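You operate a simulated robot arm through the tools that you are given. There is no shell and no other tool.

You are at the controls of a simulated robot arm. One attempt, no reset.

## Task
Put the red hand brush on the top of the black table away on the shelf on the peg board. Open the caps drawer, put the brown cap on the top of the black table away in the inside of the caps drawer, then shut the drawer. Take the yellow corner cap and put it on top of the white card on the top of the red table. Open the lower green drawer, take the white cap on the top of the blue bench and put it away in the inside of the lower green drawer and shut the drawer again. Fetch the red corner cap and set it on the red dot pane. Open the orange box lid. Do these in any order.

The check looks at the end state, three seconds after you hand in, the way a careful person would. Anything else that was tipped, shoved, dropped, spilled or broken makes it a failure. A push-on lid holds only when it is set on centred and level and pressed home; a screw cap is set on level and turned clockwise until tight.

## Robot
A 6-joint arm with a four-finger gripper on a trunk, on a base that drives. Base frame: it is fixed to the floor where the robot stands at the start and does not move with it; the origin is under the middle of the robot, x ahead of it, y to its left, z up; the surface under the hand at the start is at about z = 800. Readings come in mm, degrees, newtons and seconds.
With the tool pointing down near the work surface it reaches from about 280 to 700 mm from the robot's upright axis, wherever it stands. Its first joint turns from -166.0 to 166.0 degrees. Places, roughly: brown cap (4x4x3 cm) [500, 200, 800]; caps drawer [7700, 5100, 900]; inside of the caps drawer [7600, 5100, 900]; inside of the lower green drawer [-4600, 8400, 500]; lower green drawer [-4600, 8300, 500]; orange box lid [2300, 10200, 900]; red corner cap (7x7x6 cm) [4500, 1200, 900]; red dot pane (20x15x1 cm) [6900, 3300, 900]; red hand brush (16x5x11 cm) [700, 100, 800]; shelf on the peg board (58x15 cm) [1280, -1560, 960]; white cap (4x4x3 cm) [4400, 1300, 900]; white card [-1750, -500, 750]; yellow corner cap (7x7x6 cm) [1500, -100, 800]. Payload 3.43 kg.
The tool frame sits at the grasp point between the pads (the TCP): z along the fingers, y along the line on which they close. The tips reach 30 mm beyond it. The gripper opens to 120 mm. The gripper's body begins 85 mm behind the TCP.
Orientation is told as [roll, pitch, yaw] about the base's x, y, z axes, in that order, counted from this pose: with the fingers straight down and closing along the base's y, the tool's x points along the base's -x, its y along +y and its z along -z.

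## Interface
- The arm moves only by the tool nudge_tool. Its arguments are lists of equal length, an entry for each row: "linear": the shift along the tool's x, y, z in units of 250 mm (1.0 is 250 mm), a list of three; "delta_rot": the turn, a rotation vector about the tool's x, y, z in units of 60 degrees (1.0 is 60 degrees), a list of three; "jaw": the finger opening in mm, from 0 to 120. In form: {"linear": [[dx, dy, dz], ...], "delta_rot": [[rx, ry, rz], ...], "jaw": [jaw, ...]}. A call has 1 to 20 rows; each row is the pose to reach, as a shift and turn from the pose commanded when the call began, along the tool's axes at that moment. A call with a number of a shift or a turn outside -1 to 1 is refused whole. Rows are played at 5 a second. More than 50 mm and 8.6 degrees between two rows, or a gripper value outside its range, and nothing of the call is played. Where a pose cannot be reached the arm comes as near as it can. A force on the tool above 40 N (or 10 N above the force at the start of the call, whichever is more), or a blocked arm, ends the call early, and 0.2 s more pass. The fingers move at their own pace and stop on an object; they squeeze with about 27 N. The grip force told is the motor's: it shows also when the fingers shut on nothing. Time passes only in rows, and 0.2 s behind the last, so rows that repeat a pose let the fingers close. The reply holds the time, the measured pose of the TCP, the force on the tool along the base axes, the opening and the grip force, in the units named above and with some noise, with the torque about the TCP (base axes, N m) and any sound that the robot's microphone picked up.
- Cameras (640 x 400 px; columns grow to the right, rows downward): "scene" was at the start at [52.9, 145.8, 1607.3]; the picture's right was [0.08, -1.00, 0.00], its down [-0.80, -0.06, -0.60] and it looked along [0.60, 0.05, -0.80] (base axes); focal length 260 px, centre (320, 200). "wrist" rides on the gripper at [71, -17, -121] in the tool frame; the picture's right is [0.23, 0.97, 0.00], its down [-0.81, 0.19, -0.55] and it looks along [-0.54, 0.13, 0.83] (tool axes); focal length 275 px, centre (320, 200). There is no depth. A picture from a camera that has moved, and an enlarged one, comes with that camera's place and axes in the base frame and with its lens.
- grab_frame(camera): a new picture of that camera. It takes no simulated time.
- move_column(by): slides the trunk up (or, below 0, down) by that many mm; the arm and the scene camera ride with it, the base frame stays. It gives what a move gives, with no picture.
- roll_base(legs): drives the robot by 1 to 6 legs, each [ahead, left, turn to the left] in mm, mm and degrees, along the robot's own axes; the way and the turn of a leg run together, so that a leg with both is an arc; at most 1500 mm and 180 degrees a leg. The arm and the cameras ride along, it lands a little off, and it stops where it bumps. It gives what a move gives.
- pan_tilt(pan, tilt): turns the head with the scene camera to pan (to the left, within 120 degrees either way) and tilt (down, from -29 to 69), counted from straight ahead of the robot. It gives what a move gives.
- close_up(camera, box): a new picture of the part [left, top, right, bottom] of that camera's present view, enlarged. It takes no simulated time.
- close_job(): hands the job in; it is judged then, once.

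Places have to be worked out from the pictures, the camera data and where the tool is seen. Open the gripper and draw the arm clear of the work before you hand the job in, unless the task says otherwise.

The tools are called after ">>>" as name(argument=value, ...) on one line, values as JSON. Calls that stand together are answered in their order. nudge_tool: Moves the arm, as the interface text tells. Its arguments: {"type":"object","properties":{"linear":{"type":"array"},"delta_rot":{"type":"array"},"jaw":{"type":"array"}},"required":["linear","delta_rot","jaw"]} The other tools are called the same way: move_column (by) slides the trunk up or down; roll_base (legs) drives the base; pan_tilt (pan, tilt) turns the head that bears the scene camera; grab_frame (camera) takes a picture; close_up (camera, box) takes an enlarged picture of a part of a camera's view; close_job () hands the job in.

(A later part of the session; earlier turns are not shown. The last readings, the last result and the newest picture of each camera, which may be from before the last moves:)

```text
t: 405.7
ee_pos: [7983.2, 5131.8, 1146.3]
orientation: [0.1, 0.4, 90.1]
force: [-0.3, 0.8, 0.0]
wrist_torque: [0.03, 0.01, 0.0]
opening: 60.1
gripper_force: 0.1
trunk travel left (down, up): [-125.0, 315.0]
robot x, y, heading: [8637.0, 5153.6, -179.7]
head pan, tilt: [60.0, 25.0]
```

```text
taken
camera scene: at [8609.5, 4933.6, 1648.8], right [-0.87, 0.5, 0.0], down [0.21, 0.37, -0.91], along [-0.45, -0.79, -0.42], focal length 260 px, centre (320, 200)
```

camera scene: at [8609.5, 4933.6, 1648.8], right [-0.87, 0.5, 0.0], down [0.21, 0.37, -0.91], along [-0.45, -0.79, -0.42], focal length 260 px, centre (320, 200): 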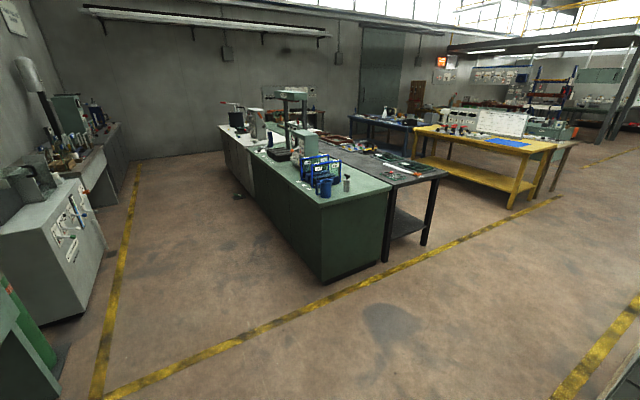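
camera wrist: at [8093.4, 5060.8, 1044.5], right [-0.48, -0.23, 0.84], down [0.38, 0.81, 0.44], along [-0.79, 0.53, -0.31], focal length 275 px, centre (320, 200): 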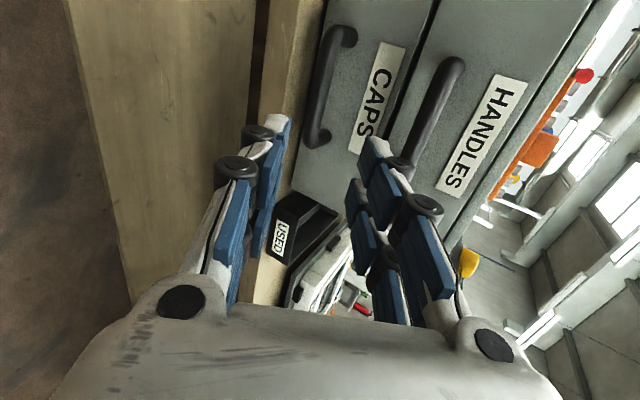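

I retract the arm, then drive: out to the aisle, west to x≈5600, then south to the blue bench.

>>> nudge_tool(linear=[[0, -0.18, -0.03], [0, -0.36, -0.06], [0, -0.54, -0.09], [0, -0.72, -0.12], [0, -0.9, -0.15]], delta_rot=[[0, 0, 0], [0, 0, 0], [0, 0, 0], [0, 0, 0], [0, 0, 0]], jaw=[60, 60, 60, 60, 60])

>>> roll_base(legs=[[0, 900, 0], [1500, 0, 0], [1500, 0, 0]])

>>> pan_tilt(pan=80, tilt=30)

>>> grab_frame(camera="scene")

```text
t: 406.9
ee_pos: [8205.4, 5133.7, 1187.4]
orientation: [0.0, 0.4, 90.1]
force: [-0.7, 0.0, 0.1]
wrist_torque: [0.0, 0.06, -0.03]
opening: 60.4
gripper_force: 0.0
trunk travel left (down, up): [-125.0, 315.0]
robot x, y, heading: [8633.6, 5155.2, -179.7]
head pan, tilt: [60.0, 25.0]
```

```text
t: 426.0
ee_pos: [5185.2, 4158.2, 1187.6]
orientation: [0.1, 0.4, 89.5]
force: [0.3, -0.5, 0.3]
wrist_torque: [-0.04, 0.02, 0.0]
opening: 60.0
gripper_force: 0.0
trunk travel left (down, up): [-125.0, 315.0]
robot x, y, heading: [5620.5, 4167.4, 179.5]
head pan, tilt: [60.0, 25.0]
```

```text
t: 426.8
ee_pos: [5183.5, 4156.3, 1186.2]
orientation: [0.1, 0.3, 89.3]
force: [0.0, -0.3, 0.1]
wrist_torque: [0.02, -0.03, 0.02]
opening: 59.9
gripper_force: 0.1
trunk travel left (down, up): [-125.0, 315.0]
robot x, y, heading: [5612.5, 4172.7, 179.5]
head pan, tilt: [80.0, 30.0]
```

```text
taken
camera scene: at [5618.5, 3943.0, 1640.9], right [-0.98, 0.18, 0.0], down [0.09, 0.49, -0.87], along [-0.16, -0.85, -0.5], focal length 260 px, centre (320, 200)
```

scene: 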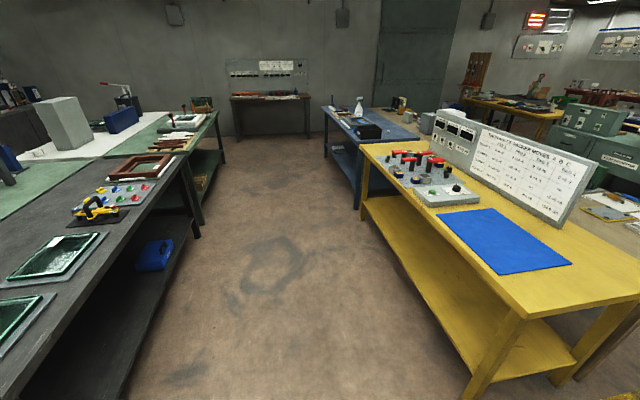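

The aisle (x≈4750–6430) is clear. I strafe down it to face the blue bench.

>>> roll_base(legs=[[0, 1500, 0.5], [0, 1200, 0]])

>>> pan_tilt(pan=15, tilt=35)

>>> grab_frame(camera="scene")

```text
t: 439.9
ee_pos: [5199.0, 1452.5, 1187.1]
orientation: [0.1, 0.2, 90.2]
force: [-1.5, -0.3, -0.4]
wrist_torque: [-0.01, 0.04, 0.01]
opening: 60.1
gripper_force: 0.1
trunk travel left (down, up): [-125.0, 315.0]
robot x, y, heading: [5629.2, 1472.9, -179.8]
head pan, tilt: [80.0, 30.0]
```

```text
t: 441.3
ee_pos: [5200.0, 1452.5, 1185.5]
orientation: [0.3, 0.4, 90.1]
force: [0.1, 0.9, 0.0]
wrist_torque: [-0.03, 0.07, 0.01]
opening: 60.1
gripper_force: 0.1
trunk travel left (down, up): [-125.0, 315.0]
robot x, y, heading: [5633.8, 1473.1, -179.7]
head pan, tilt: [15.0, 35.0]
```

```text
taken
camera scene: at [5566.0, 1309.5, 1633.1], right [-0.27, 0.96, 0.0], down [0.55, 0.15, -0.82], along [-0.79, -0.22, -0.57], focal length 260 px, centre (320, 200)
```

scene: 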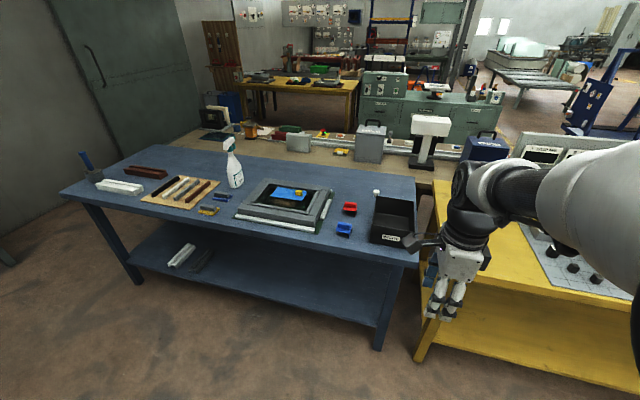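

I can see the red corner cap, a blue one, and the white cap beside a black box on the blue bench. I zoom in.

>>> close_up(camera="scene", box=[280, 160, 440, 270])

```text
3.64 times, centred on (360, 215) of scene
camera zoom: at [5566.0, 1309.5, 1633.1], right [-0.27, 0.96, 0.0], down [0.55, 0.15, -0.82], along [-0.79, -0.22, -0.57], focal length 944 px, centre (174, 146)
```

zoom: 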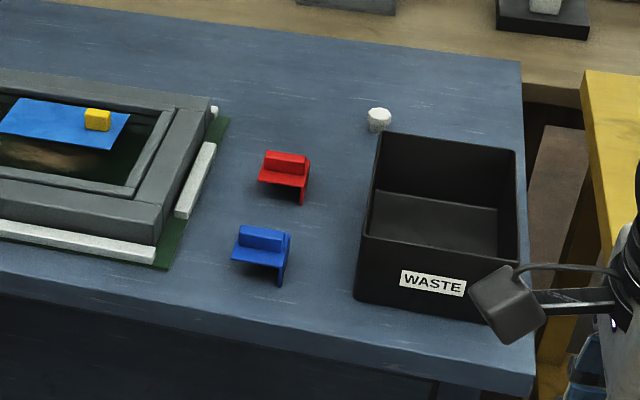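

Red cap ≈[4525,1176], white cap ≈[4355,1286] behind the WASTE box. I drive up to the bench edge (x≈4750) to take the red corner cap first.

>>> roll_base(legs=[[0, 270, -0.3], [600, 0, 0]])

>>> pan_tilt(pan=0, tilt=50)

>>> grab_frame(camera="scene")

>>> grab_frame(camera="wrist")

```text
t: 446.2
ee_pos: [4595.6, 1196.4, 1187.4]
orientation: [-0.1, 0.4, 89.5]
force: [-0.3, 1.0, -0.2]
wrist_torque: [0.01, -0.02, 0.04]
opening: 60.3
gripper_force: 0.1
trunk travel left (down, up): [-125.0, 315.0]
robot x, y, heading: [5028.0, 1211.8, 179.8]
head pan, tilt: [15.0, 35.0]
```

```text
t: 447.0
ee_pos: [4595.9, 1196.3, 1187.5]
orientation: [0.2, 0.4, 89.7]
force: [0.5, 0.2, -0.8]
wrist_torque: [0.01, -0.04, 0.02]
opening: 60.0
gripper_force: 0.1
trunk travel left (down, up): [-125.0, 315.0]
robot x, y, heading: [5025.8, 1208.9, 180.0]
head pan, tilt: [0.0, 50.0]
```

```text
taken
camera scene: at [4969.0, 1072.7, 1611.4], right [0.0, 1.0, 0.0], down [0.77, 0.0, -0.64], along [-0.64, 0.0, -0.77], focal length 260 px, centre (320, 200)
```

scene: 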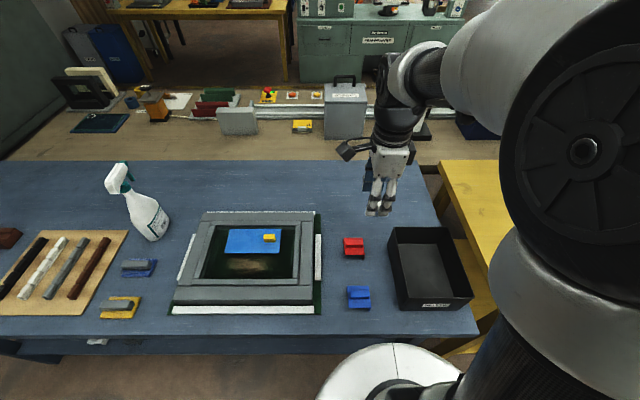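

```text
taken
camera wrist: at [4612.0, 1124.7, 1307.9], right [-0.97, -0.22, 0.0], down [-0.19, 0.82, 0.55], along [-0.12, 0.53, -0.84], focal length 275 px, centre (320, 200)
```

wrist: 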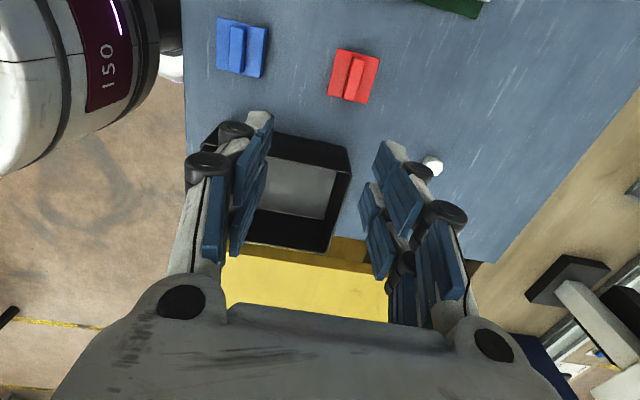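

Both caps are visible to the wrist camera. I zoom to measure the red cap's ridge.

>>> close_up(camera="wrist", box=[290, 20, 470, 190])

>>> close_up(camera="scene", box=[310, 210, 410, 320])

```text
2.35 times, centred on (380, 105) of wrist
camera zoom: at [4612.0, 1124.7, 1307.9], right [-0.97, -0.22, 0.0], down [-0.19, 0.82, 0.55], along [-0.12, 0.53, -0.84], focal length 648 px, centre (179, 424)
```

zoom: 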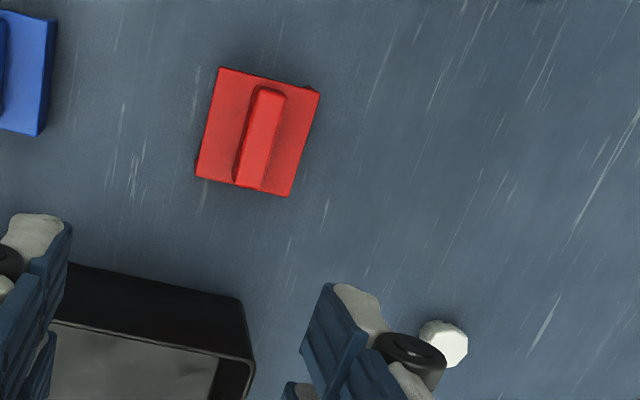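

```text
3.64 times, centred on (360, 265) of scene
camera zoom: at [4969.0, 1072.7, 1611.4], right [0.0, 1.0, 0.0], down [0.77, 0.0, -0.64], along [-0.64, 0.0, -0.77], focal length 944 px, centre (174, -36)
```

zoom: 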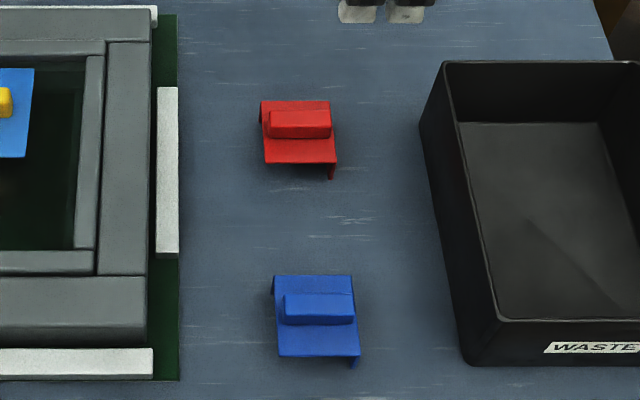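

The red cap's ridge is along y, centred ≈[4551,1179] with top ≈899. I go above it with the fingers opened 50 mm.

>>> nudge_tool(linear=[[0.035, 0.09, 0.12], [0.07, 0.177, 0.28], [0.07, 0.177, 0.46], [0.07, 0.177, 0.64], [0.07, 0.177, 0.8], [0.07, 0.177, 0.93]], delta_rot=[[0, 0, 0], [0, 0, 0], [0, 0, 0], [0, 0, 0], [0, 0, 0], [0, 0, 0]], jaw=[60, 50, 50, 50, 50, 50])

>>> grab_frame(camera="wrist")

>>> close_up(camera="scene", box=[310, 190, 410, 290])

```text
t: 448.4
ee_pos: [4551.1, 1176.2, 953.9]
orientation: [0.1, 0.4, 89.6]
force: [-0.4, 0.3, 0.4]
wrist_torque: [-0.01, -0.01, 0.0]
opening: 49.8
gripper_force: 0.1
trunk travel left (down, up): [-125.0, 315.0]
robot x, y, heading: [5027.6, 1211.9, 179.9]
head pan, tilt: [0.0, 50.0]
```

```text
taken
camera wrist: at [4567.8, 1104.7, 1074.0], right [-0.97, -0.22, 0.0], down [-0.19, 0.82, 0.55], along [-0.12, 0.53, -0.84], focal length 275 px, centre (320, 200)
```

wrist: 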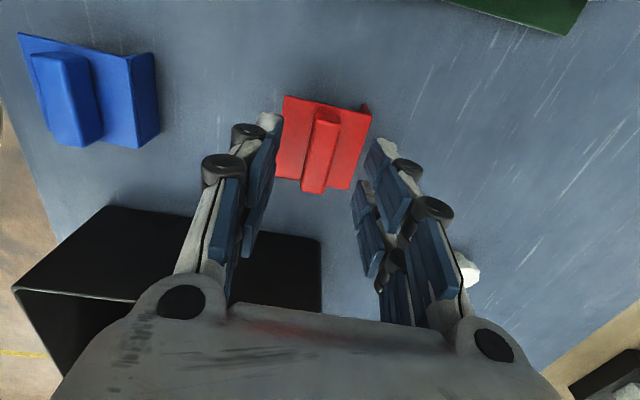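

```text
4.00 times, centred on (360, 240) of scene
camera zoom: at [4968.5, 1072.7, 1611.3], right [0.0, 1.0, 0.0], down [0.77, 0.0, -0.64], along [-0.64, 0.0, -0.77], focal length 1038 px, centre (160, 40)
```

zoom: 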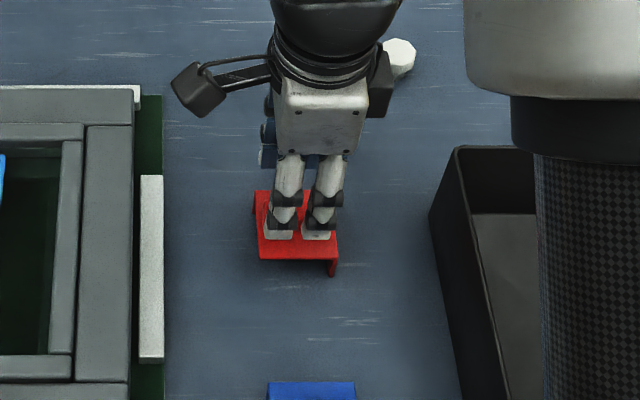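

The ridge is centred between the fingers. I descend toward the plate, watching for touch.

>>> nudge_tool(linear=[[0, 0, 0.06], [0, 0, 0.1]], delta_rot=[[0, 0, 0], [0, 0, 0]], jaw=[50, 50])

>>> nudge_tool(linear=[[0, 0, 0.016]], delta_rot=[[0, 0, 0]], jaw=[50])

>>> nudge_tool(linear=[[0, 0, 0.012]], delta_rot=[[0, 0, 0]], jaw=[50])

>>> grab_frame(camera="wrist")

```text
t: 449.0
ee_pos: [4551.3, 1176.9, 928.8]
orientation: [0.1, 0.4, 89.6]
force: [0.7, -0.1, -0.6]
wrist_torque: [-0.03, 0.01, 0.0]
opening: 50.2
gripper_force: 0.1
trunk travel left (down, up): [-125.0, 315.0]
robot x, y, heading: [5029.5, 1209.6, 179.7]
head pan, tilt: [0.0, 50.0]
```

```text
t: 449.4
ee_pos: [4550.5, 1177.3, 924.7]
orientation: [0.0, 0.5, 89.5]
force: [0.5, -0.4, 0.1]
wrist_torque: [0.02, -0.01, -0.01]
opening: 50.2
gripper_force: 0.0
trunk travel left (down, up): [-125.0, 315.0]
robot x, y, heading: [5025.9, 1211.0, 179.6]
head pan, tilt: [0.0, 50.0]
```

```text
t: 449.8
ee_pos: [4552.5, 1177.8, 920.5]
orientation: [0.0, 0.4, 89.6]
force: [0.2, -0.3, -0.9]
wrist_torque: [0.0, -0.02, 0.0]
opening: 49.9
gripper_force: 0.1
trunk travel left (down, up): [-125.0, 315.0]
robot x, y, heading: [5028.6, 1213.7, 179.8]
head pan, tilt: [0.0, 50.0]
```

```text
taken
camera wrist: at [4568.2, 1105.4, 1042.3], right [-0.97, -0.22, 0.0], down [-0.19, 0.82, 0.55], along [-0.12, 0.53, -0.84], focal length 275 px, centre (320, 200)
```

wrist: 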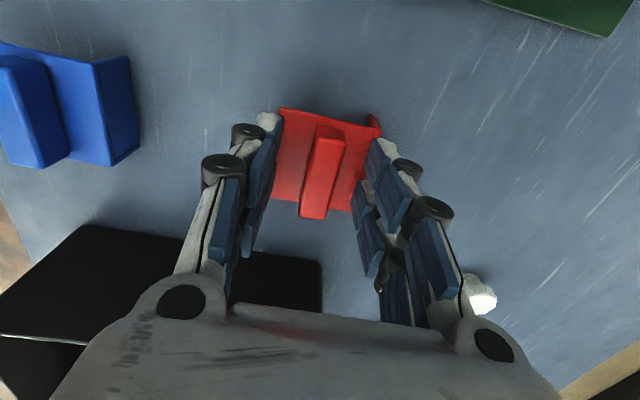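

Nearly at the plate. One more 3 mm step, then close on the ridge.

>>> nudge_tool(linear=[[0, 0, 0.012]], delta_rot=[[0, 0, 0]], jaw=[50])

>>> nudge_tool(linear=[[0, 0, 0.008]], delta_rot=[[0, 0, 0]], jaw=[50])

```text
t: 450.2
ee_pos: [4551.9, 1177.7, 920.2]
orientation: [0.1, 0.4, 89.6]
force: [-0.9, 0.0, 0.2]
wrist_torque: [-0.06, -0.02, -0.01]
opening: 50.2
gripper_force: 0.1
trunk travel left (down, up): [-125.0, 315.0]
robot x, y, heading: [5022.7, 1212.9, 179.6]
head pan, tilt: [0.0, 50.0]
```

```text
t: 450.6
ee_pos: [4550.5, 1175.7, 917.1]
orientation: [0.0, 0.5, 89.6]
force: [-0.3, -1.1, 0.8]
wrist_torque: [-0.01, 0.05, -0.03]
opening: 49.9
gripper_force: 0.0
trunk travel left (down, up): [-125.0, 315.0]
robot x, y, heading: [5028.0, 1211.5, 179.9]
head pan, tilt: [0.0, 50.0]
```

I close on the ridge here.

>>> nudge_tool(linear=[[0, 0, 0], [0, 0, 0], [0, 0, 0], [0, 0, 0], [0, 0, 0]], delta_rot=[[0, 0, 0], [0, 0, 0], [0, 0, 0], [0, 0, 0], [0, 0, 0]], jaw=[38, 24, 10, 0, 0])

>>> grab_frame(camera="wrist")

```text
t: 451.8
ee_pos: [4550.9, 1176.1, 917.1]
orientation: [0.1, 0.5, 89.7]
force: [-0.4, -0.2, -0.1]
wrist_torque: [0.01, 0.03, 0.01]
opening: 17.4
gripper_force: 26.8
trunk travel left (down, up): [-125.0, 315.0]
robot x, y, heading: [5027.5, 1215.2, 179.6]
head pan, tilt: [0.0, 50.0]
```

```text
taken
camera wrist: at [4567.6, 1105.1, 1038.2], right [-0.97, -0.22, 0.0], down [-0.19, 0.82, 0.55], along [-0.12, 0.53, -0.84], focal length 275 px, centre (320, 200)
```

wrist: 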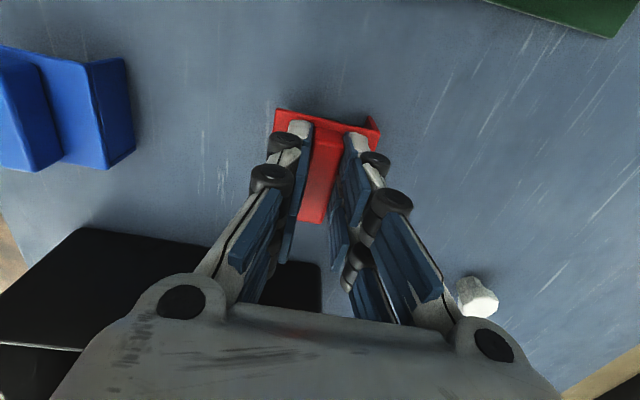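

Gripped (17.4 mm, like the yellow one). I lift it up and draw it back toward the robot.

>>> nudge_tool(linear=[[0, 0, -0.06], [0, 0, -0.2], [0, 0, -0.38], [0, 0, -0.56], [0, -0.02, -0.74], [0, -0.08, -0.9], [0, -0.16, -1.0]], delta_rot=[[0, 0, 0], [0, 0, 0], [0, 0, 0], [0, 0, 0], [0, 0, 0], [0, 0, 0], [0, 0, 0]], jaw=[0, 0, 0, 0, 0, 0, 0])

>>> grab_frame(camera="wrist")

```text
t: 453.4
ee_pos: [4590.7, 1177.2, 1167.7]
orientation: [0.1, 0.4, 89.6]
force: [0.0, -0.8, 0.1]
wrist_torque: [0.01, 0.02, 0.03]
opening: 17.1
gripper_force: 26.7
trunk travel left (down, up): [-125.0, 315.0]
robot x, y, heading: [5024.4, 1210.4, 179.5]
head pan, tilt: [0.0, 50.0]
```

```text
taken
camera wrist: at [4607.0, 1106.1, 1288.9], right [-0.97, -0.22, 0.0], down [-0.19, 0.82, 0.55], along [-0.12, 0.53, -0.84], focal length 275 px, centre (320, 200)
```

wrist: 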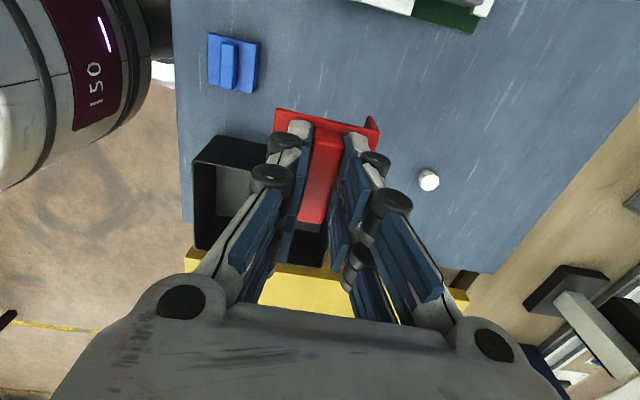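

Red cap secured. I back out, go up the aisle, turn to face −y, and line up with the red-dot pane at the end of the black table.

>>> roll_base(legs=[[-600, 0, 0], [0, -1500, 0], [0, -1450, 0], [0, 0, 90], [0, 1250, 0]])

>>> pan_tilt(pan=0, tilt=40)

>>> grab_frame(camera="scene")

```text
t: 480.5
ee_pos: [6958.1, 3719.3, 1166.9]
orientation: [0.0, 0.3, 178.5]
force: [0.1, 0.8, 0.0]
wrist_torque: [0.0, 0.0, 0.0]
opening: 17.2
gripper_force: 27.7
trunk travel left (down, up): [-125.0, 315.0]
robot x, y, heading: [6931.8, 4157.8, -91.4]
head pan, tilt: [0.0, 50.0]
```

```text
t: 481.2
ee_pos: [6956.9, 3720.5, 1166.6]
orientation: [0.1, 0.5, 178.7]
force: [0.3, 0.1, 0.4]
wrist_torque: [-0.01, -0.01, -0.02]
opening: 17.1
gripper_force: 26.7
trunk travel left (down, up): [-125.0, 315.0]
robot x, y, heading: [6929.9, 4157.9, -91.3]
head pan, tilt: [0.0, 40.0]
```

```text
taken
camera scene: at [7068.1, 4090.1, 1625.5], right [-1.0, 0.02, 0.0], down [0.01, 0.64, -0.77], along [-0.02, -0.77, -0.64], focal length 260 px, centre (320, 200)
```

scene: 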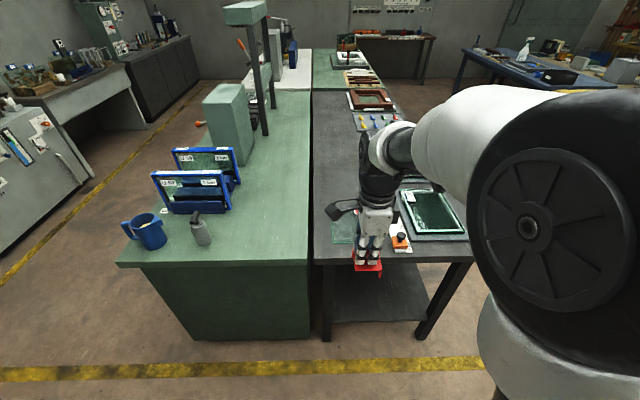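

The pane is just behind the hand in view. I use the wrist camera for a closer look at it.

>>> grab_frame(camera="wrist")

>>> close_up(camera="scene", box=[300, 160, 480, 290])

```text
taken
camera wrist: at [7028.2, 3734.5, 1288.3], right [0.21, -0.98, 0.0], down [-0.82, -0.17, 0.55], along [-0.54, -0.11, -0.84], focal length 275 px, centre (320, 200)
```

wrist: 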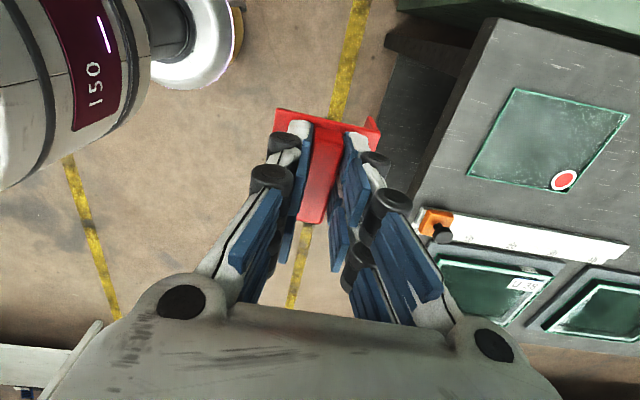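

```text
3.08 times, centred on (390, 225) of scene
camera zoom: at [7068.1, 4090.1, 1625.5], right [-1.0, 0.02, 0.0], down [0.01, 0.64, -0.77], along [-0.02, -0.77, -0.64], focal length 798 px, centre (105, 123)
```

zoom: 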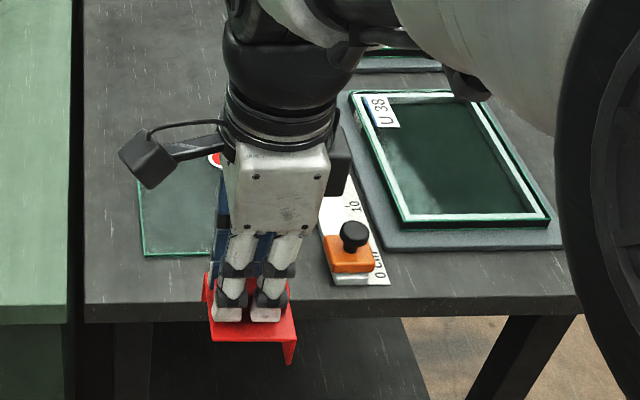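

The red-dot pane lies at about x 6855–7003, y 3240–3440, centre ≈[6930,3345]. I move the base 250 mm closer.

>>> roll_base(legs=[[250, 0, 1.3]])

>>> grab_frame(camera="wrist")

>>> grab_frame(camera="scene")

```text
t: 483.1
ee_pos: [6969.0, 3473.1, 1167.5]
orientation: [0.0, 0.4, -179.7]
force: [0.2, -0.3, -0.2]
wrist_torque: [0.02, 0.01, -0.01]
opening: 17.2
gripper_force: 27.3
trunk travel left (down, up): [-125.0, 315.0]
robot x, y, heading: [6923.9, 3909.6, -89.8]
head pan, tilt: [0.0, 40.0]
```

```text
taken
camera wrist: at [7039.5, 3490.4, 1288.0], right [0.24, -0.97, 0.0], down [-0.81, -0.2, 0.55], along [-0.53, -0.13, -0.84], focal length 275 px, centre (320, 200)
```

wrist: 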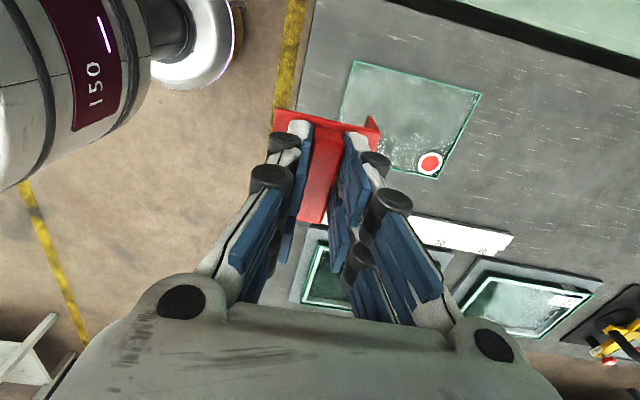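

```text
taken
camera scene: at [7068.5, 3846.7, 1625.5], right [-1.0, -0.01, 0.0], down [-0.01, 0.64, -0.77], along [0.01, -0.77, -0.64], focal length 260 px, centre (320, 200)
```

scene: 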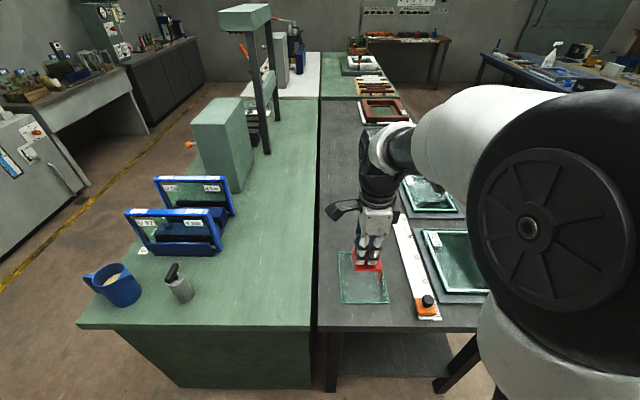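

Pane centre refined to [6934,3331]. I move over it at a safe height.

>>> nudge_tool(linear=[[-0.024, 0.092, 0.1], [-0.048, 0.184, 0.2], [-0.072, 0.276, 0.32], [-0.095, 0.367, 0.44], [-0.119, 0.459, 0.56], [-0.143, 0.551, 0.68]], delta_rot=[[0, 0, 0], [0, 0, 0], [0, 0, 0], [0, 0, 0], [0, 0, 0], [0, 0, 0]], jaw=[0, 0, 0, 0, 0, 0])

>>> grab_frame(camera="wrist")

>>> close_up(camera="scene", box=[310, 170, 450, 320])

```text
t: 484.4
ee_pos: [6936.2, 3336.5, 995.9]
orientation: [0.1, 0.4, -179.7]
force: [-0.6, 0.0, -0.7]
wrist_torque: [0.0, 0.0, 0.0]
opening: 17.3
gripper_force: 27.2
trunk travel left (down, up): [-125.0, 315.0]
robot x, y, heading: [6927.2, 3910.5, -89.3]
head pan, tilt: [0.0, 40.0]
```

```text
taken
camera wrist: at [7006.9, 3352.3, 1117.1], right [0.24, -0.97, 0.0], down [-0.81, -0.2, 0.55], along [-0.53, -0.13, -0.84], focal length 275 px, centre (320, 200)
```

wrist: 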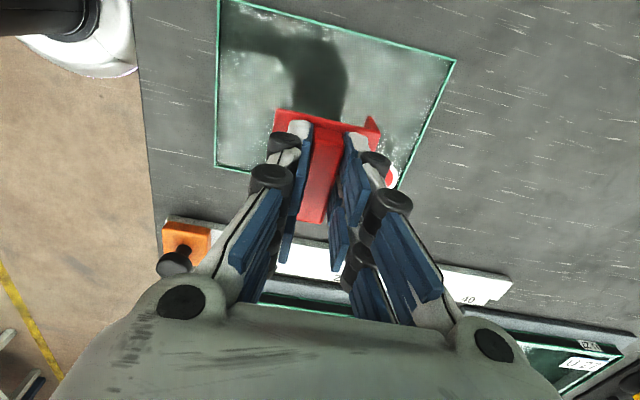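

```text
2.67 times, centred on (380, 245) of scene
camera zoom: at [7068.3, 3846.8, 1625.5], right [-1.0, -0.01, 0.0], down [-0.01, 0.64, -0.77], along [0.01, -0.77, -0.64], focal length 692 px, centre (160, 80)
```

zoom: 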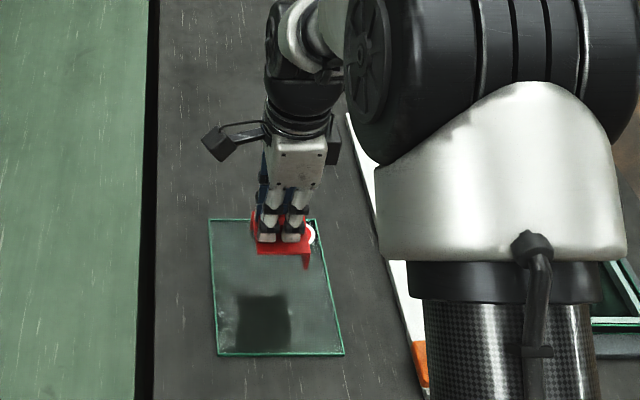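

The landing point is centred on the pane. I lower in stages to contact.

>>> nudge_tool(linear=[[0, 0, 0.1], [0, 0, 0.16]], delta_rot=[[0, 0, 0], [0, 0, 0]], jaw=[0, 0])

>>> nudge_tool(linear=[[0, 0, 0.02]], delta_rot=[[0, 0, 0]], jaw=[0])

>>> nudge_tool(linear=[[0, 0, 0.016]], delta_rot=[[0, 0, 0]], jaw=[0])

>>> close_up(camera="scene", box=[310, 200, 410, 320])

```text
t: 485.1
ee_pos: [6937.6, 3335.6, 957.0]
orientation: [0.2, 0.4, -179.6]
force: [0.1, 0.2, 0.3]
wrist_torque: [0.04, 0.0, -0.02]
opening: 17.3
gripper_force: 27.0
trunk travel left (down, up): [-125.0, 315.0]
robot x, y, heading: [6929.3, 3912.0, -89.4]
head pan, tilt: [0.0, 40.0]
```

```text
t: 485.4
ee_pos: [6936.5, 3335.7, 951.5]
orientation: [0.0, 0.4, -179.7]
force: [-0.8, -0.2, -0.9]
wrist_torque: [0.0, -0.03, 0.04]
opening: 17.2
gripper_force: 27.3
trunk travel left (down, up): [-125.0, 315.0]
robot x, y, heading: [6928.5, 3911.6, -89.2]
head pan, tilt: [0.0, 40.0]
```

```text
t: 485.9
ee_pos: [6935.1, 3336.9, 947.6]
orientation: [0.1, 0.4, -179.6]
force: [0.2, 0.3, -0.5]
wrist_torque: [0.02, 0.03, 0.01]
opening: 17.3
gripper_force: 27.3
trunk travel left (down, up): [-125.0, 315.0]
robot x, y, heading: [6931.4, 3909.9, -89.3]
head pan, tilt: [0.0, 40.0]
```

```text
3.33 times, centred on (360, 260) of scene
camera zoom: at [7068.4, 3847.7, 1625.5], right [-1.0, -0.01, 0.0], down [-0.01, 0.64, -0.77], along [0.01, -0.77, -0.64], focal length 865 px, centre (187, 0)
```

zoom: 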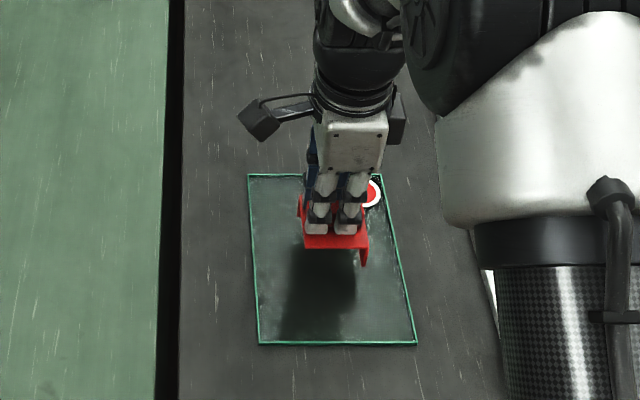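

Still above the glass. I continue with 4 mm steps.

>>> nudge_tool(linear=[[0, 0, 0.016]], delta_rot=[[0, 0, 0]], jaw=[0])

>>> nudge_tool(linear=[[0, 0, 0.016]], delta_rot=[[0, 0, 0]], jaw=[0])

>>> nudge_tool(linear=[[0, 0, 0.012]], delta_rot=[[0, 0, 0]], jaw=[0])

>>> close_up(camera="scene", box=[310, 200, 410, 320])

```text
t: 486.2
ee_pos: [6935.8, 3336.1, 944.8]
orientation: [0.1, 0.5, -179.7]
force: [0.7, -0.1, -0.8]
wrist_torque: [-0.02, -0.03, 0.03]
opening: 17.4
gripper_force: 27.1
trunk travel left (down, up): [-125.0, 315.0]
robot x, y, heading: [6929.5, 3909.0, -89.4]
head pan, tilt: [0.0, 40.0]
```

```text
t: 486.6
ee_pos: [6936.0, 3335.4, 941.2]
orientation: [0.0, 0.4, -179.8]
force: [-0.5, 0.1, -0.2]
wrist_torque: [-0.04, -0.01, 0.04]
opening: 17.1
gripper_force: 27.4
trunk travel left (down, up): [-125.0, 315.0]
robot x, y, heading: [6928.7, 3912.1, -89.6]
head pan, tilt: [0.0, 40.0]
```

```text
t: 487.1
ee_pos: [6935.3, 3334.5, 937.3]
orientation: [0.0, 0.4, -179.7]
force: [-0.3, -0.4, -0.6]
wrist_torque: [-0.04, -0.04, -0.02]
opening: 17.2
gripper_force: 27.1
trunk travel left (down, up): [-125.0, 315.0]
robot x, y, heading: [6929.0, 3911.0, -89.3]
head pan, tilt: [0.0, 40.0]
```

```text
3.33 times, centred on (360, 260) of scene
camera zoom: at [7068.4, 3847.7, 1625.5], right [-1.0, -0.01, 0.0], down [-0.01, 0.64, -0.77], along [0.01, -0.77, -0.64], focal length 865 px, centre (187, 0)
```

zoom: 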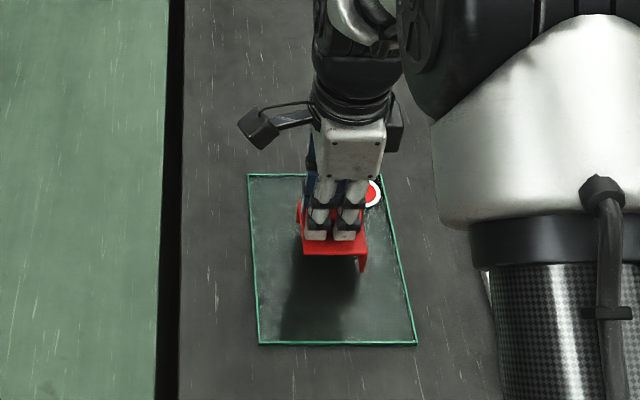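

>>> nudge_tool(linear=[[0, 0, 0.014]], delta_rot=[[0, 0, 0]], jaw=[0])

>>> nudge_tool(linear=[[0, 0, 0.014]], delta_rot=[[0, 0, 0]], jaw=[0])

```text
t: 487.4
ee_pos: [6935.0, 3334.8, 931.8]
orientation: [0.2, 0.4, -179.7]
force: [-1.3, -0.1, 0.2]
wrist_torque: [-0.01, 0.03, 0.0]
opening: 17.2
gripper_force: 27.3
trunk travel left (down, up): [-125.0, 315.0]
robot x, y, heading: [6926.5, 3915.0, -89.6]
head pan, tilt: [0.0, 40.0]
```

```text
t: 487.9
ee_pos: [6935.7, 3336.3, 929.5]
orientation: [0.1, 0.4, -179.7]
force: [-0.2, -0.3, 0.1]
wrist_torque: [-0.03, -0.02, 0.04]
opening: 17.2
gripper_force: 26.9
trunk travel left (down, up): [-125.0, 315.0]
robot x, y, heading: [6929.5, 3914.1, -89.4]
head pan, tilt: [0.0, 40.0]
```

Still no contact at 929.5; I continue in 3 mm steps.

>>> nudge_tool(linear=[[0, 0, 0.012]], delta_rot=[[0, 0, 0]], jaw=[0])

>>> nudge_tool(linear=[[0, 0, 0.012]], delta_rot=[[0, 0, 0]], jaw=[0])

>>> close_up(camera="scene", box=[310, 200, 410, 320])

```text
t: 488.2
ee_pos: [6934.7, 3336.5, 927.5]
orientation: [0.1, 0.4, -179.7]
force: [0.6, 0.3, -0.4]
wrist_torque: [0.01, -0.02, -0.03]
opening: 17.5
gripper_force: 26.7
trunk travel left (down, up): [-125.0, 315.0]
robot x, y, heading: [6929.2, 3910.8, -89.6]
head pan, tilt: [0.0, 40.0]
```

```text
t: 488.6
ee_pos: [6935.4, 3337.1, 923.5]
orientation: [0.0, 0.4, -179.6]
force: [-0.4, -0.3, 0.0]
wrist_torque: [0.0, 0.02, 0.0]
opening: 17.5
gripper_force: 27.1
trunk travel left (down, up): [-125.0, 315.0]
robot x, y, heading: [6932.0, 3911.8, -89.6]
head pan, tilt: [0.0, 40.0]
```

```text
3.33 times, centred on (360, 260) of scene
camera zoom: at [7068.5, 3847.7, 1625.5], right [-1.0, -0.01, 0.0], down [-0.01, 0.64, -0.77], along [0.01, -0.77, -0.64], focal length 865 px, centre (187, 0)
```

zoom: 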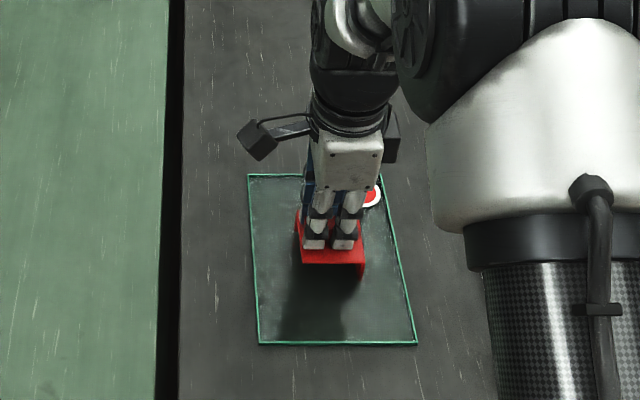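

>>> nudge_tool(linear=[[0, 0, 0.012]], delta_rot=[[0, 0, 0]], jaw=[0])

>>> nudge_tool(linear=[[0, 0, 0.012]], delta_rot=[[0, 0, 0]], jaw=[0])

```text
t: 489.1
ee_pos: [6936.0, 3337.4, 922.1]
orientation: [0.1, 0.3, -179.8]
force: [3.0, 2.4, 11.8]
wrist_torque: [0.15, 0.06, 0.01]
opening: 17.4
gripper_force: 27.3
trunk travel left (down, up): [-125.0, 315.0]
robot x, y, heading: [6933.2, 3913.5, -89.7]
head pan, tilt: [0.0, 40.0]
```

```text
t: 489.4
ee_pos: [6935.6, 3336.7, 920.3]
orientation: [0.2, 0.5, -179.7]
force: [1.9, 3.5, 22.6]
wrist_torque: [0.15, -0.01, -0.01]
opening: 17.9
gripper_force: 26.7
trunk travel left (down, up): [-125.0, 315.0]
robot x, y, heading: [6930.2, 3910.5, -89.3]
head pan, tilt: [0.0, 40.0]
```

The cap rests on the pane (22 N). I relieve slightly, open, and withdraw upward.

>>> nudge_tool(linear=[[0, 0, -0.008], [0, 0, -0.008], [0, 0, -0.008], [0, 0, -0.008], [0, 0, -0.008]], delta_rot=[[0, 0, 0], [0, 0, 0], [0, 0, 0], [0, 0, 0], [0, 0, 0]], jaw=[5, 20, 32, 44, 50])

>>> nudge_tool(linear=[[0, 0, -0.06], [0, 0, -0.2], [0, 0, -0.38], [0, 0, -0.56], [0, 0, -0.74], [0, 0, -0.92]], delta_rot=[[0, 0, 0], [0, 0, 0], [0, 0, 0], [0, 0, 0], [0, 0, 0], [0, 0, 0]], jaw=[50, 50, 50, 50, 50, 50])

>>> grab_frame(camera="wrist")

>>> close_up(camera="scene", box=[310, 200, 410, 320])

```text
t: 490.6
ee_pos: [6935.2, 3337.1, 918.9]
orientation: [0.0, 0.4, -179.7]
force: [0.4, -0.5, 0.4]
wrist_torque: [-0.02, -0.01, 0.0]
opening: 50.3
gripper_force: 0.1
trunk travel left (down, up): [-125.0, 315.0]
robot x, y, heading: [6926.5, 3917.0, -89.3]
head pan, tilt: [0.0, 40.0]
```

```text
t: 492.1
ee_pos: [6934.8, 3338.3, 1153.5]
orientation: [0.2, 0.3, -179.6]
force: [-0.3, -0.1, -0.5]
wrist_torque: [0.0, 0.0, -0.01]
opening: 50.0
gripper_force: 0.2
trunk travel left (down, up): [-125.0, 315.0]
robot x, y, heading: [6927.7, 3911.7, -89.5]
head pan, tilt: [0.0, 40.0]
```

```text
taken
camera wrist: at [7005.1, 3355.1, 1274.5], right [0.24, -0.97, 0.0], down [-0.81, -0.2, 0.55], along [-0.53, -0.13, -0.84], focal length 275 px, centre (320, 200)
```

wrist: 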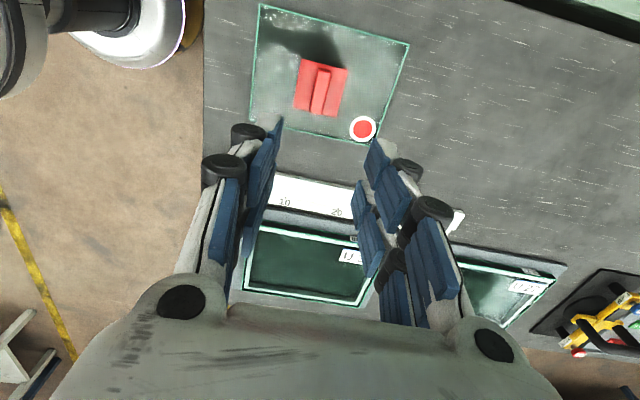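

```text
3.33 times, centred on (360, 260) of scene
camera zoom: at [7068.5, 3848.5, 1625.6], right [-1.0, -0.01, 0.0], down [-0.01, 0.64, -0.77], along [0.01, -0.77, -0.64], focal length 865 px, centre (187, 0)
```

zoom: 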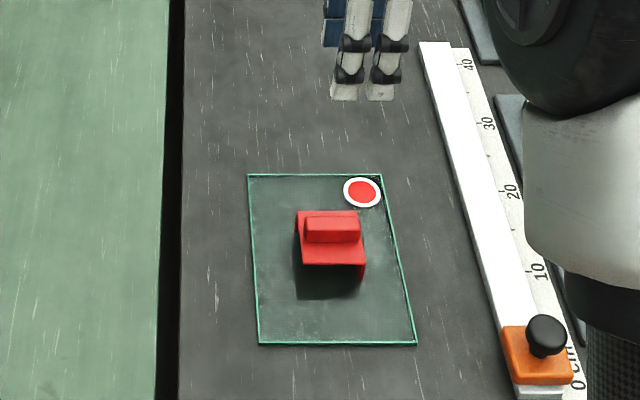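

The red corner cap stands on the red-dot pane. Next, the white cap: I retract and drive back to the blue bench.

>>> nudge_tool(linear=[[0, -0.18, -0.05], [0, -0.36, -0.1], [0, -0.54, -0.12]], delta_rot=[[0, 0, 0], [0, 0, 0], [0, 0, 0]], jaw=[60, 60, 60])

>>> roll_base(legs=[[-250, 0, 0], [0, -1310, 0], [0, 0, -90.5], [0, 1450, 0], [0, 1420, 0]])

>>> pan_tilt(pan=10, tilt=40)

>>> grab_frame(camera="scene")

```text
t: 492.9
ee_pos: [6931.3, 3473.9, 1182.2]
orientation: [0.1, 0.4, -179.7]
force: [-0.5, 1.5, -0.6]
wrist_torque: [-0.07, 0.01, -0.02]
opening: 59.8
gripper_force: 0.1
trunk travel left (down, up): [-125.0, 315.0]
robot x, y, heading: [6930.3, 3910.3, -89.6]
head pan, tilt: [0.0, 40.0]
```

```text
t: 518.4
ee_pos: [5099.4, 1259.8, 1182.0]
orientation: [0.2, 0.3, 89.6]
force: [0.3, 0.6, 0.6]
wrist_torque: [0.01, -0.04, 0.0]
opening: 60.1
gripper_force: 0.1
trunk travel left (down, up): [-125.0, 315.0]
robot x, y, heading: [5543.6, 1260.1, 179.5]
head pan, tilt: [0.0, 40.0]
```

```text
t: 519.1
ee_pos: [5097.9, 1260.6, 1182.0]
orientation: [0.1, 0.4, 89.6]
force: [0.3, -0.1, 0.4]
wrist_torque: [0.0, 0.01, -0.01]
opening: 59.9
gripper_force: 0.1
trunk travel left (down, up): [-125.0, 315.0]
robot x, y, heading: [5537.5, 1257.2, 179.5]
head pan, tilt: [10.0, 40.0]
```

```text
taken
camera scene: at [5474.2, 1105.0, 1625.6], right [-0.17, 0.99, 0.0], down [0.63, 0.11, -0.77], along [-0.76, -0.13, -0.64], focal length 260 px, centre (320, 200)
```

scene: 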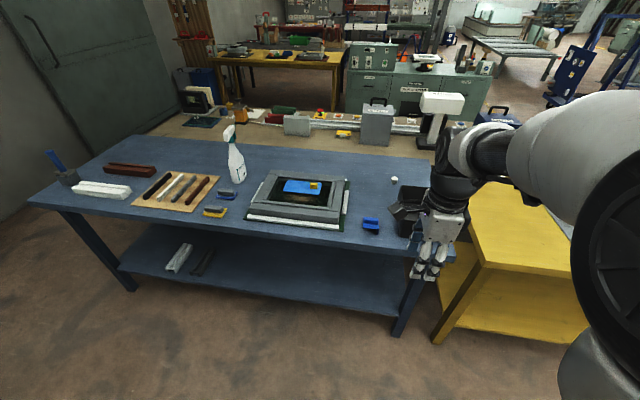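

White cap ≈[4363,1293], about 165 mm beyond the WASTE box. I drive up to the bench edge.

>>> roll_base(legs=[[545, -30, 0.5]])

>>> grab_frame(camera="wrist")

>>> grab_frame(camera="scene")

```text
t: 522.3
ee_pos: [4542.2, 1285.8, 1181.7]
orientation: [0.0, 0.5, 90.2]
force: [-0.8, 0.6, 0.2]
wrist_torque: [-0.01, -0.02, -0.01]
opening: 60.0
gripper_force: 0.0
trunk travel left (down, up): [-125.0, 315.0]
robot x, y, heading: [4979.2, 1287.2, -179.5]
head pan, tilt: [10.0, 40.0]
```

```text
taken
camera wrist: at [4558.2, 1214.7, 1302.8], right [-0.97, -0.23, 0.0], down [-0.19, 0.81, 0.55], along [-0.13, 0.53, -0.84], focal length 275 px, centre (320, 200)
```

wrist: 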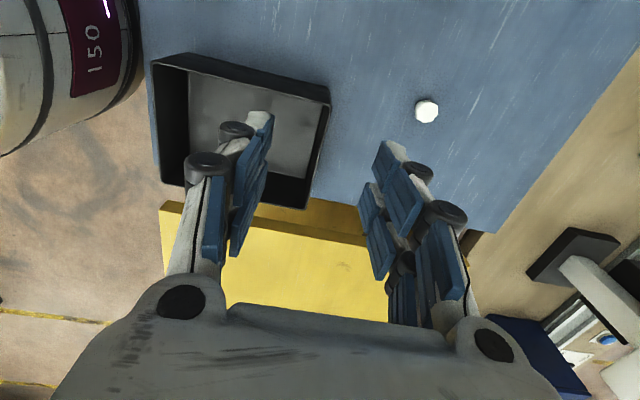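

```text
taken
camera scene: at [4918.4, 1133.6, 1625.5], right [-0.18, 0.98, 0.0], down [0.63, 0.12, -0.77], along [-0.75, -0.14, -0.64], focal length 260 px, centre (320, 200)
```

scene: 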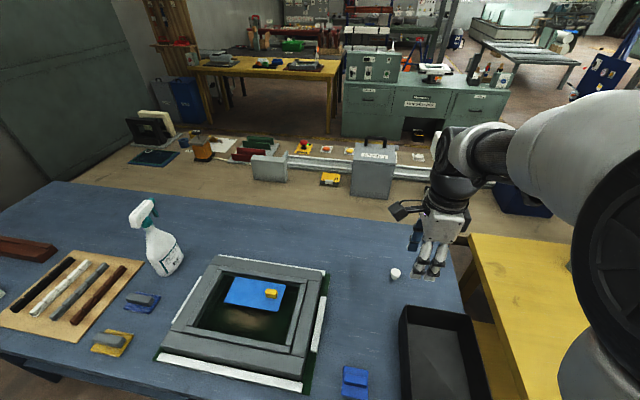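

White cap at ≈[4367,1291]. I move over it horizontally first (clearing the WASTE box), then descend.

>>> nudge_tool(linear=[[-0.005, 0.18, 0], [-0.011, 0.36, 0], [-0.016, 0.53, 0.03], [-0.022, 0.7, 0.1], [-0.022, 0.7, 0.28], [-0.022, 0.7, 0.46], [-0.022, 0.7, 0.64], [-0.022, 0.7, 0.8], [-0.022, 0.7, 0.88]], delta_rot=[[0, 0, 0], [0, 0, 0], [0, 0, 0], [0, 0, 0], [0, 0, 0], [0, 0, 0], [0, 0, 0], [0, 0, 0], [0, 0, 0]], jaw=[80, 80, 80, 80, 80, 80, 80, 80, 80])

>>> grab_frame(camera="wrist")

>>> close_up(camera="scene", box=[340, 180, 480, 310])

```text
t: 524.3
ee_pos: [4364.5, 1291.3, 962.8]
orientation: [0.1, 0.4, 90.2]
force: [0.6, -1.0, -0.3]
wrist_torque: [-0.03, -0.02, 0.01]
opening: 80.1
gripper_force: 0.2
trunk travel left (down, up): [-125.0, 315.0]
robot x, y, heading: [4982.5, 1286.5, -179.5]
head pan, tilt: [10.0, 40.0]
```

```text
taken
camera wrist: at [4382.4, 1219.2, 1083.5], right [-0.97, -0.23, 0.0], down [-0.19, 0.81, 0.55], along [-0.13, 0.53, -0.84], focal length 275 px, centre (320, 200)
```

wrist: 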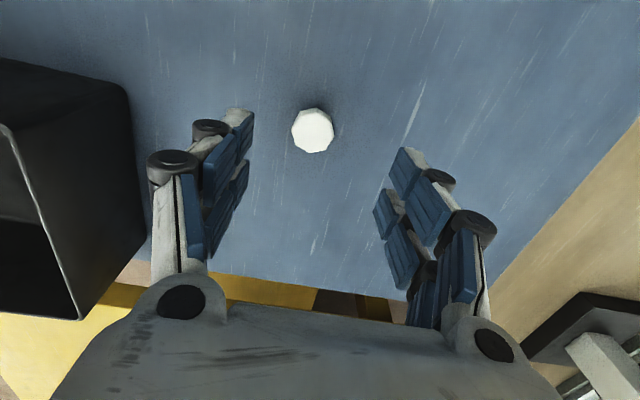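

```text
3.08 times, centred on (410, 245) of scene
camera zoom: at [4918.9, 1133.5, 1625.6], right [-0.18, 0.98, 0.0], down [0.63, 0.12, -0.77], along [-0.75, -0.14, -0.64], focal length 798 px, centre (43, 62)
```

zoom: 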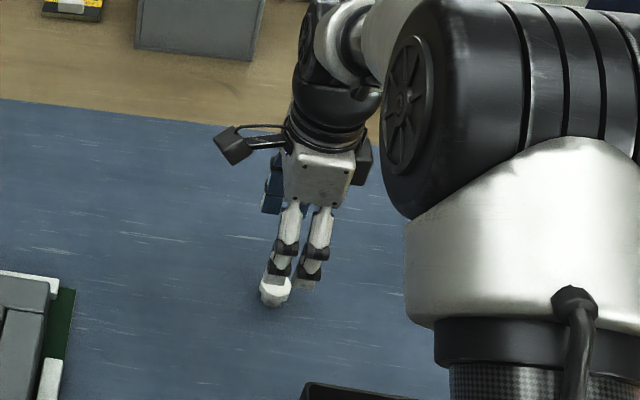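

The white cap (round, faceted) is nearly centred. I adjust 5 mm and descend to grip height.

>>> nudge_tool(linear=[[0, -0.02, 0.1], [0, -0.02, 0.2], [0, -0.02, 0.28]], delta_rot=[[0, 0, 0], [0, 0, 0], [0, 0, 0]], jaw=[80, 80, 80])

>>> grab_frame(camera="wrist")

>>> close_up(camera="scene", box=[360, 220, 440, 300])

```text
t: 525.1
ee_pos: [4370.4, 1288.8, 891.2]
orientation: [0.0, 0.5, 90.2]
force: [-0.2, 1.5, 0.5]
wrist_torque: [0.01, -0.03, 0.01]
opening: 80.1
gripper_force: 0.0
trunk travel left (down, up): [-125.0, 315.0]
robot x, y, heading: [4980.4, 1288.7, -179.6]
head pan, tilt: [10.0, 40.0]
```

```text
taken
camera wrist: at [4388.3, 1218.4, 1012.8], right [-0.97, -0.23, 0.0], down [-0.19, 0.81, 0.55], along [-0.13, 0.53, -0.84], focal length 275 px, centre (320, 200)
```

wrist: 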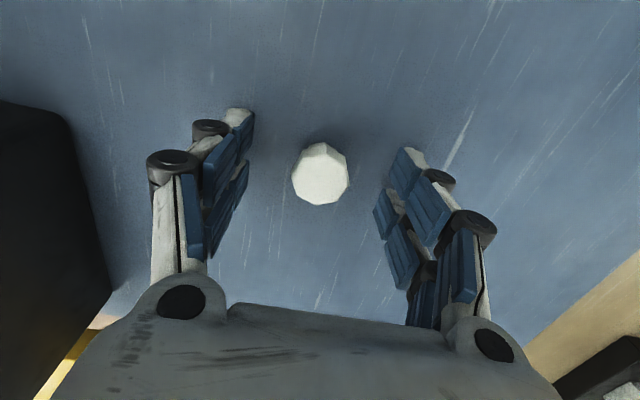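

```text
5.00 times, centred on (400, 260) of scene
camera zoom: at [4918.8, 1133.6, 1625.5], right [-0.18, 0.98, 0.0], down [0.63, 0.12, -0.77], along [-0.75, -0.14, -0.64], focal length 1297 px, centre (-80, -100)
```

zoom: 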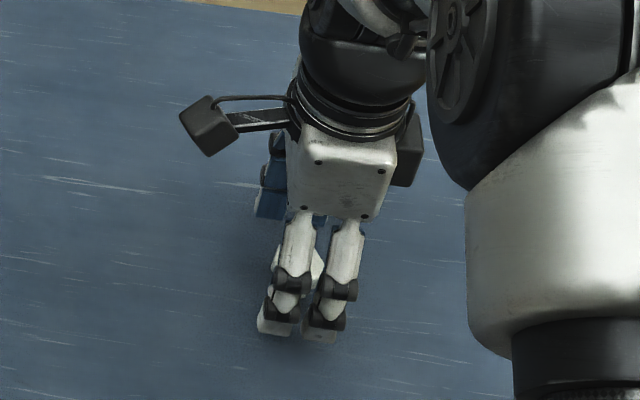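

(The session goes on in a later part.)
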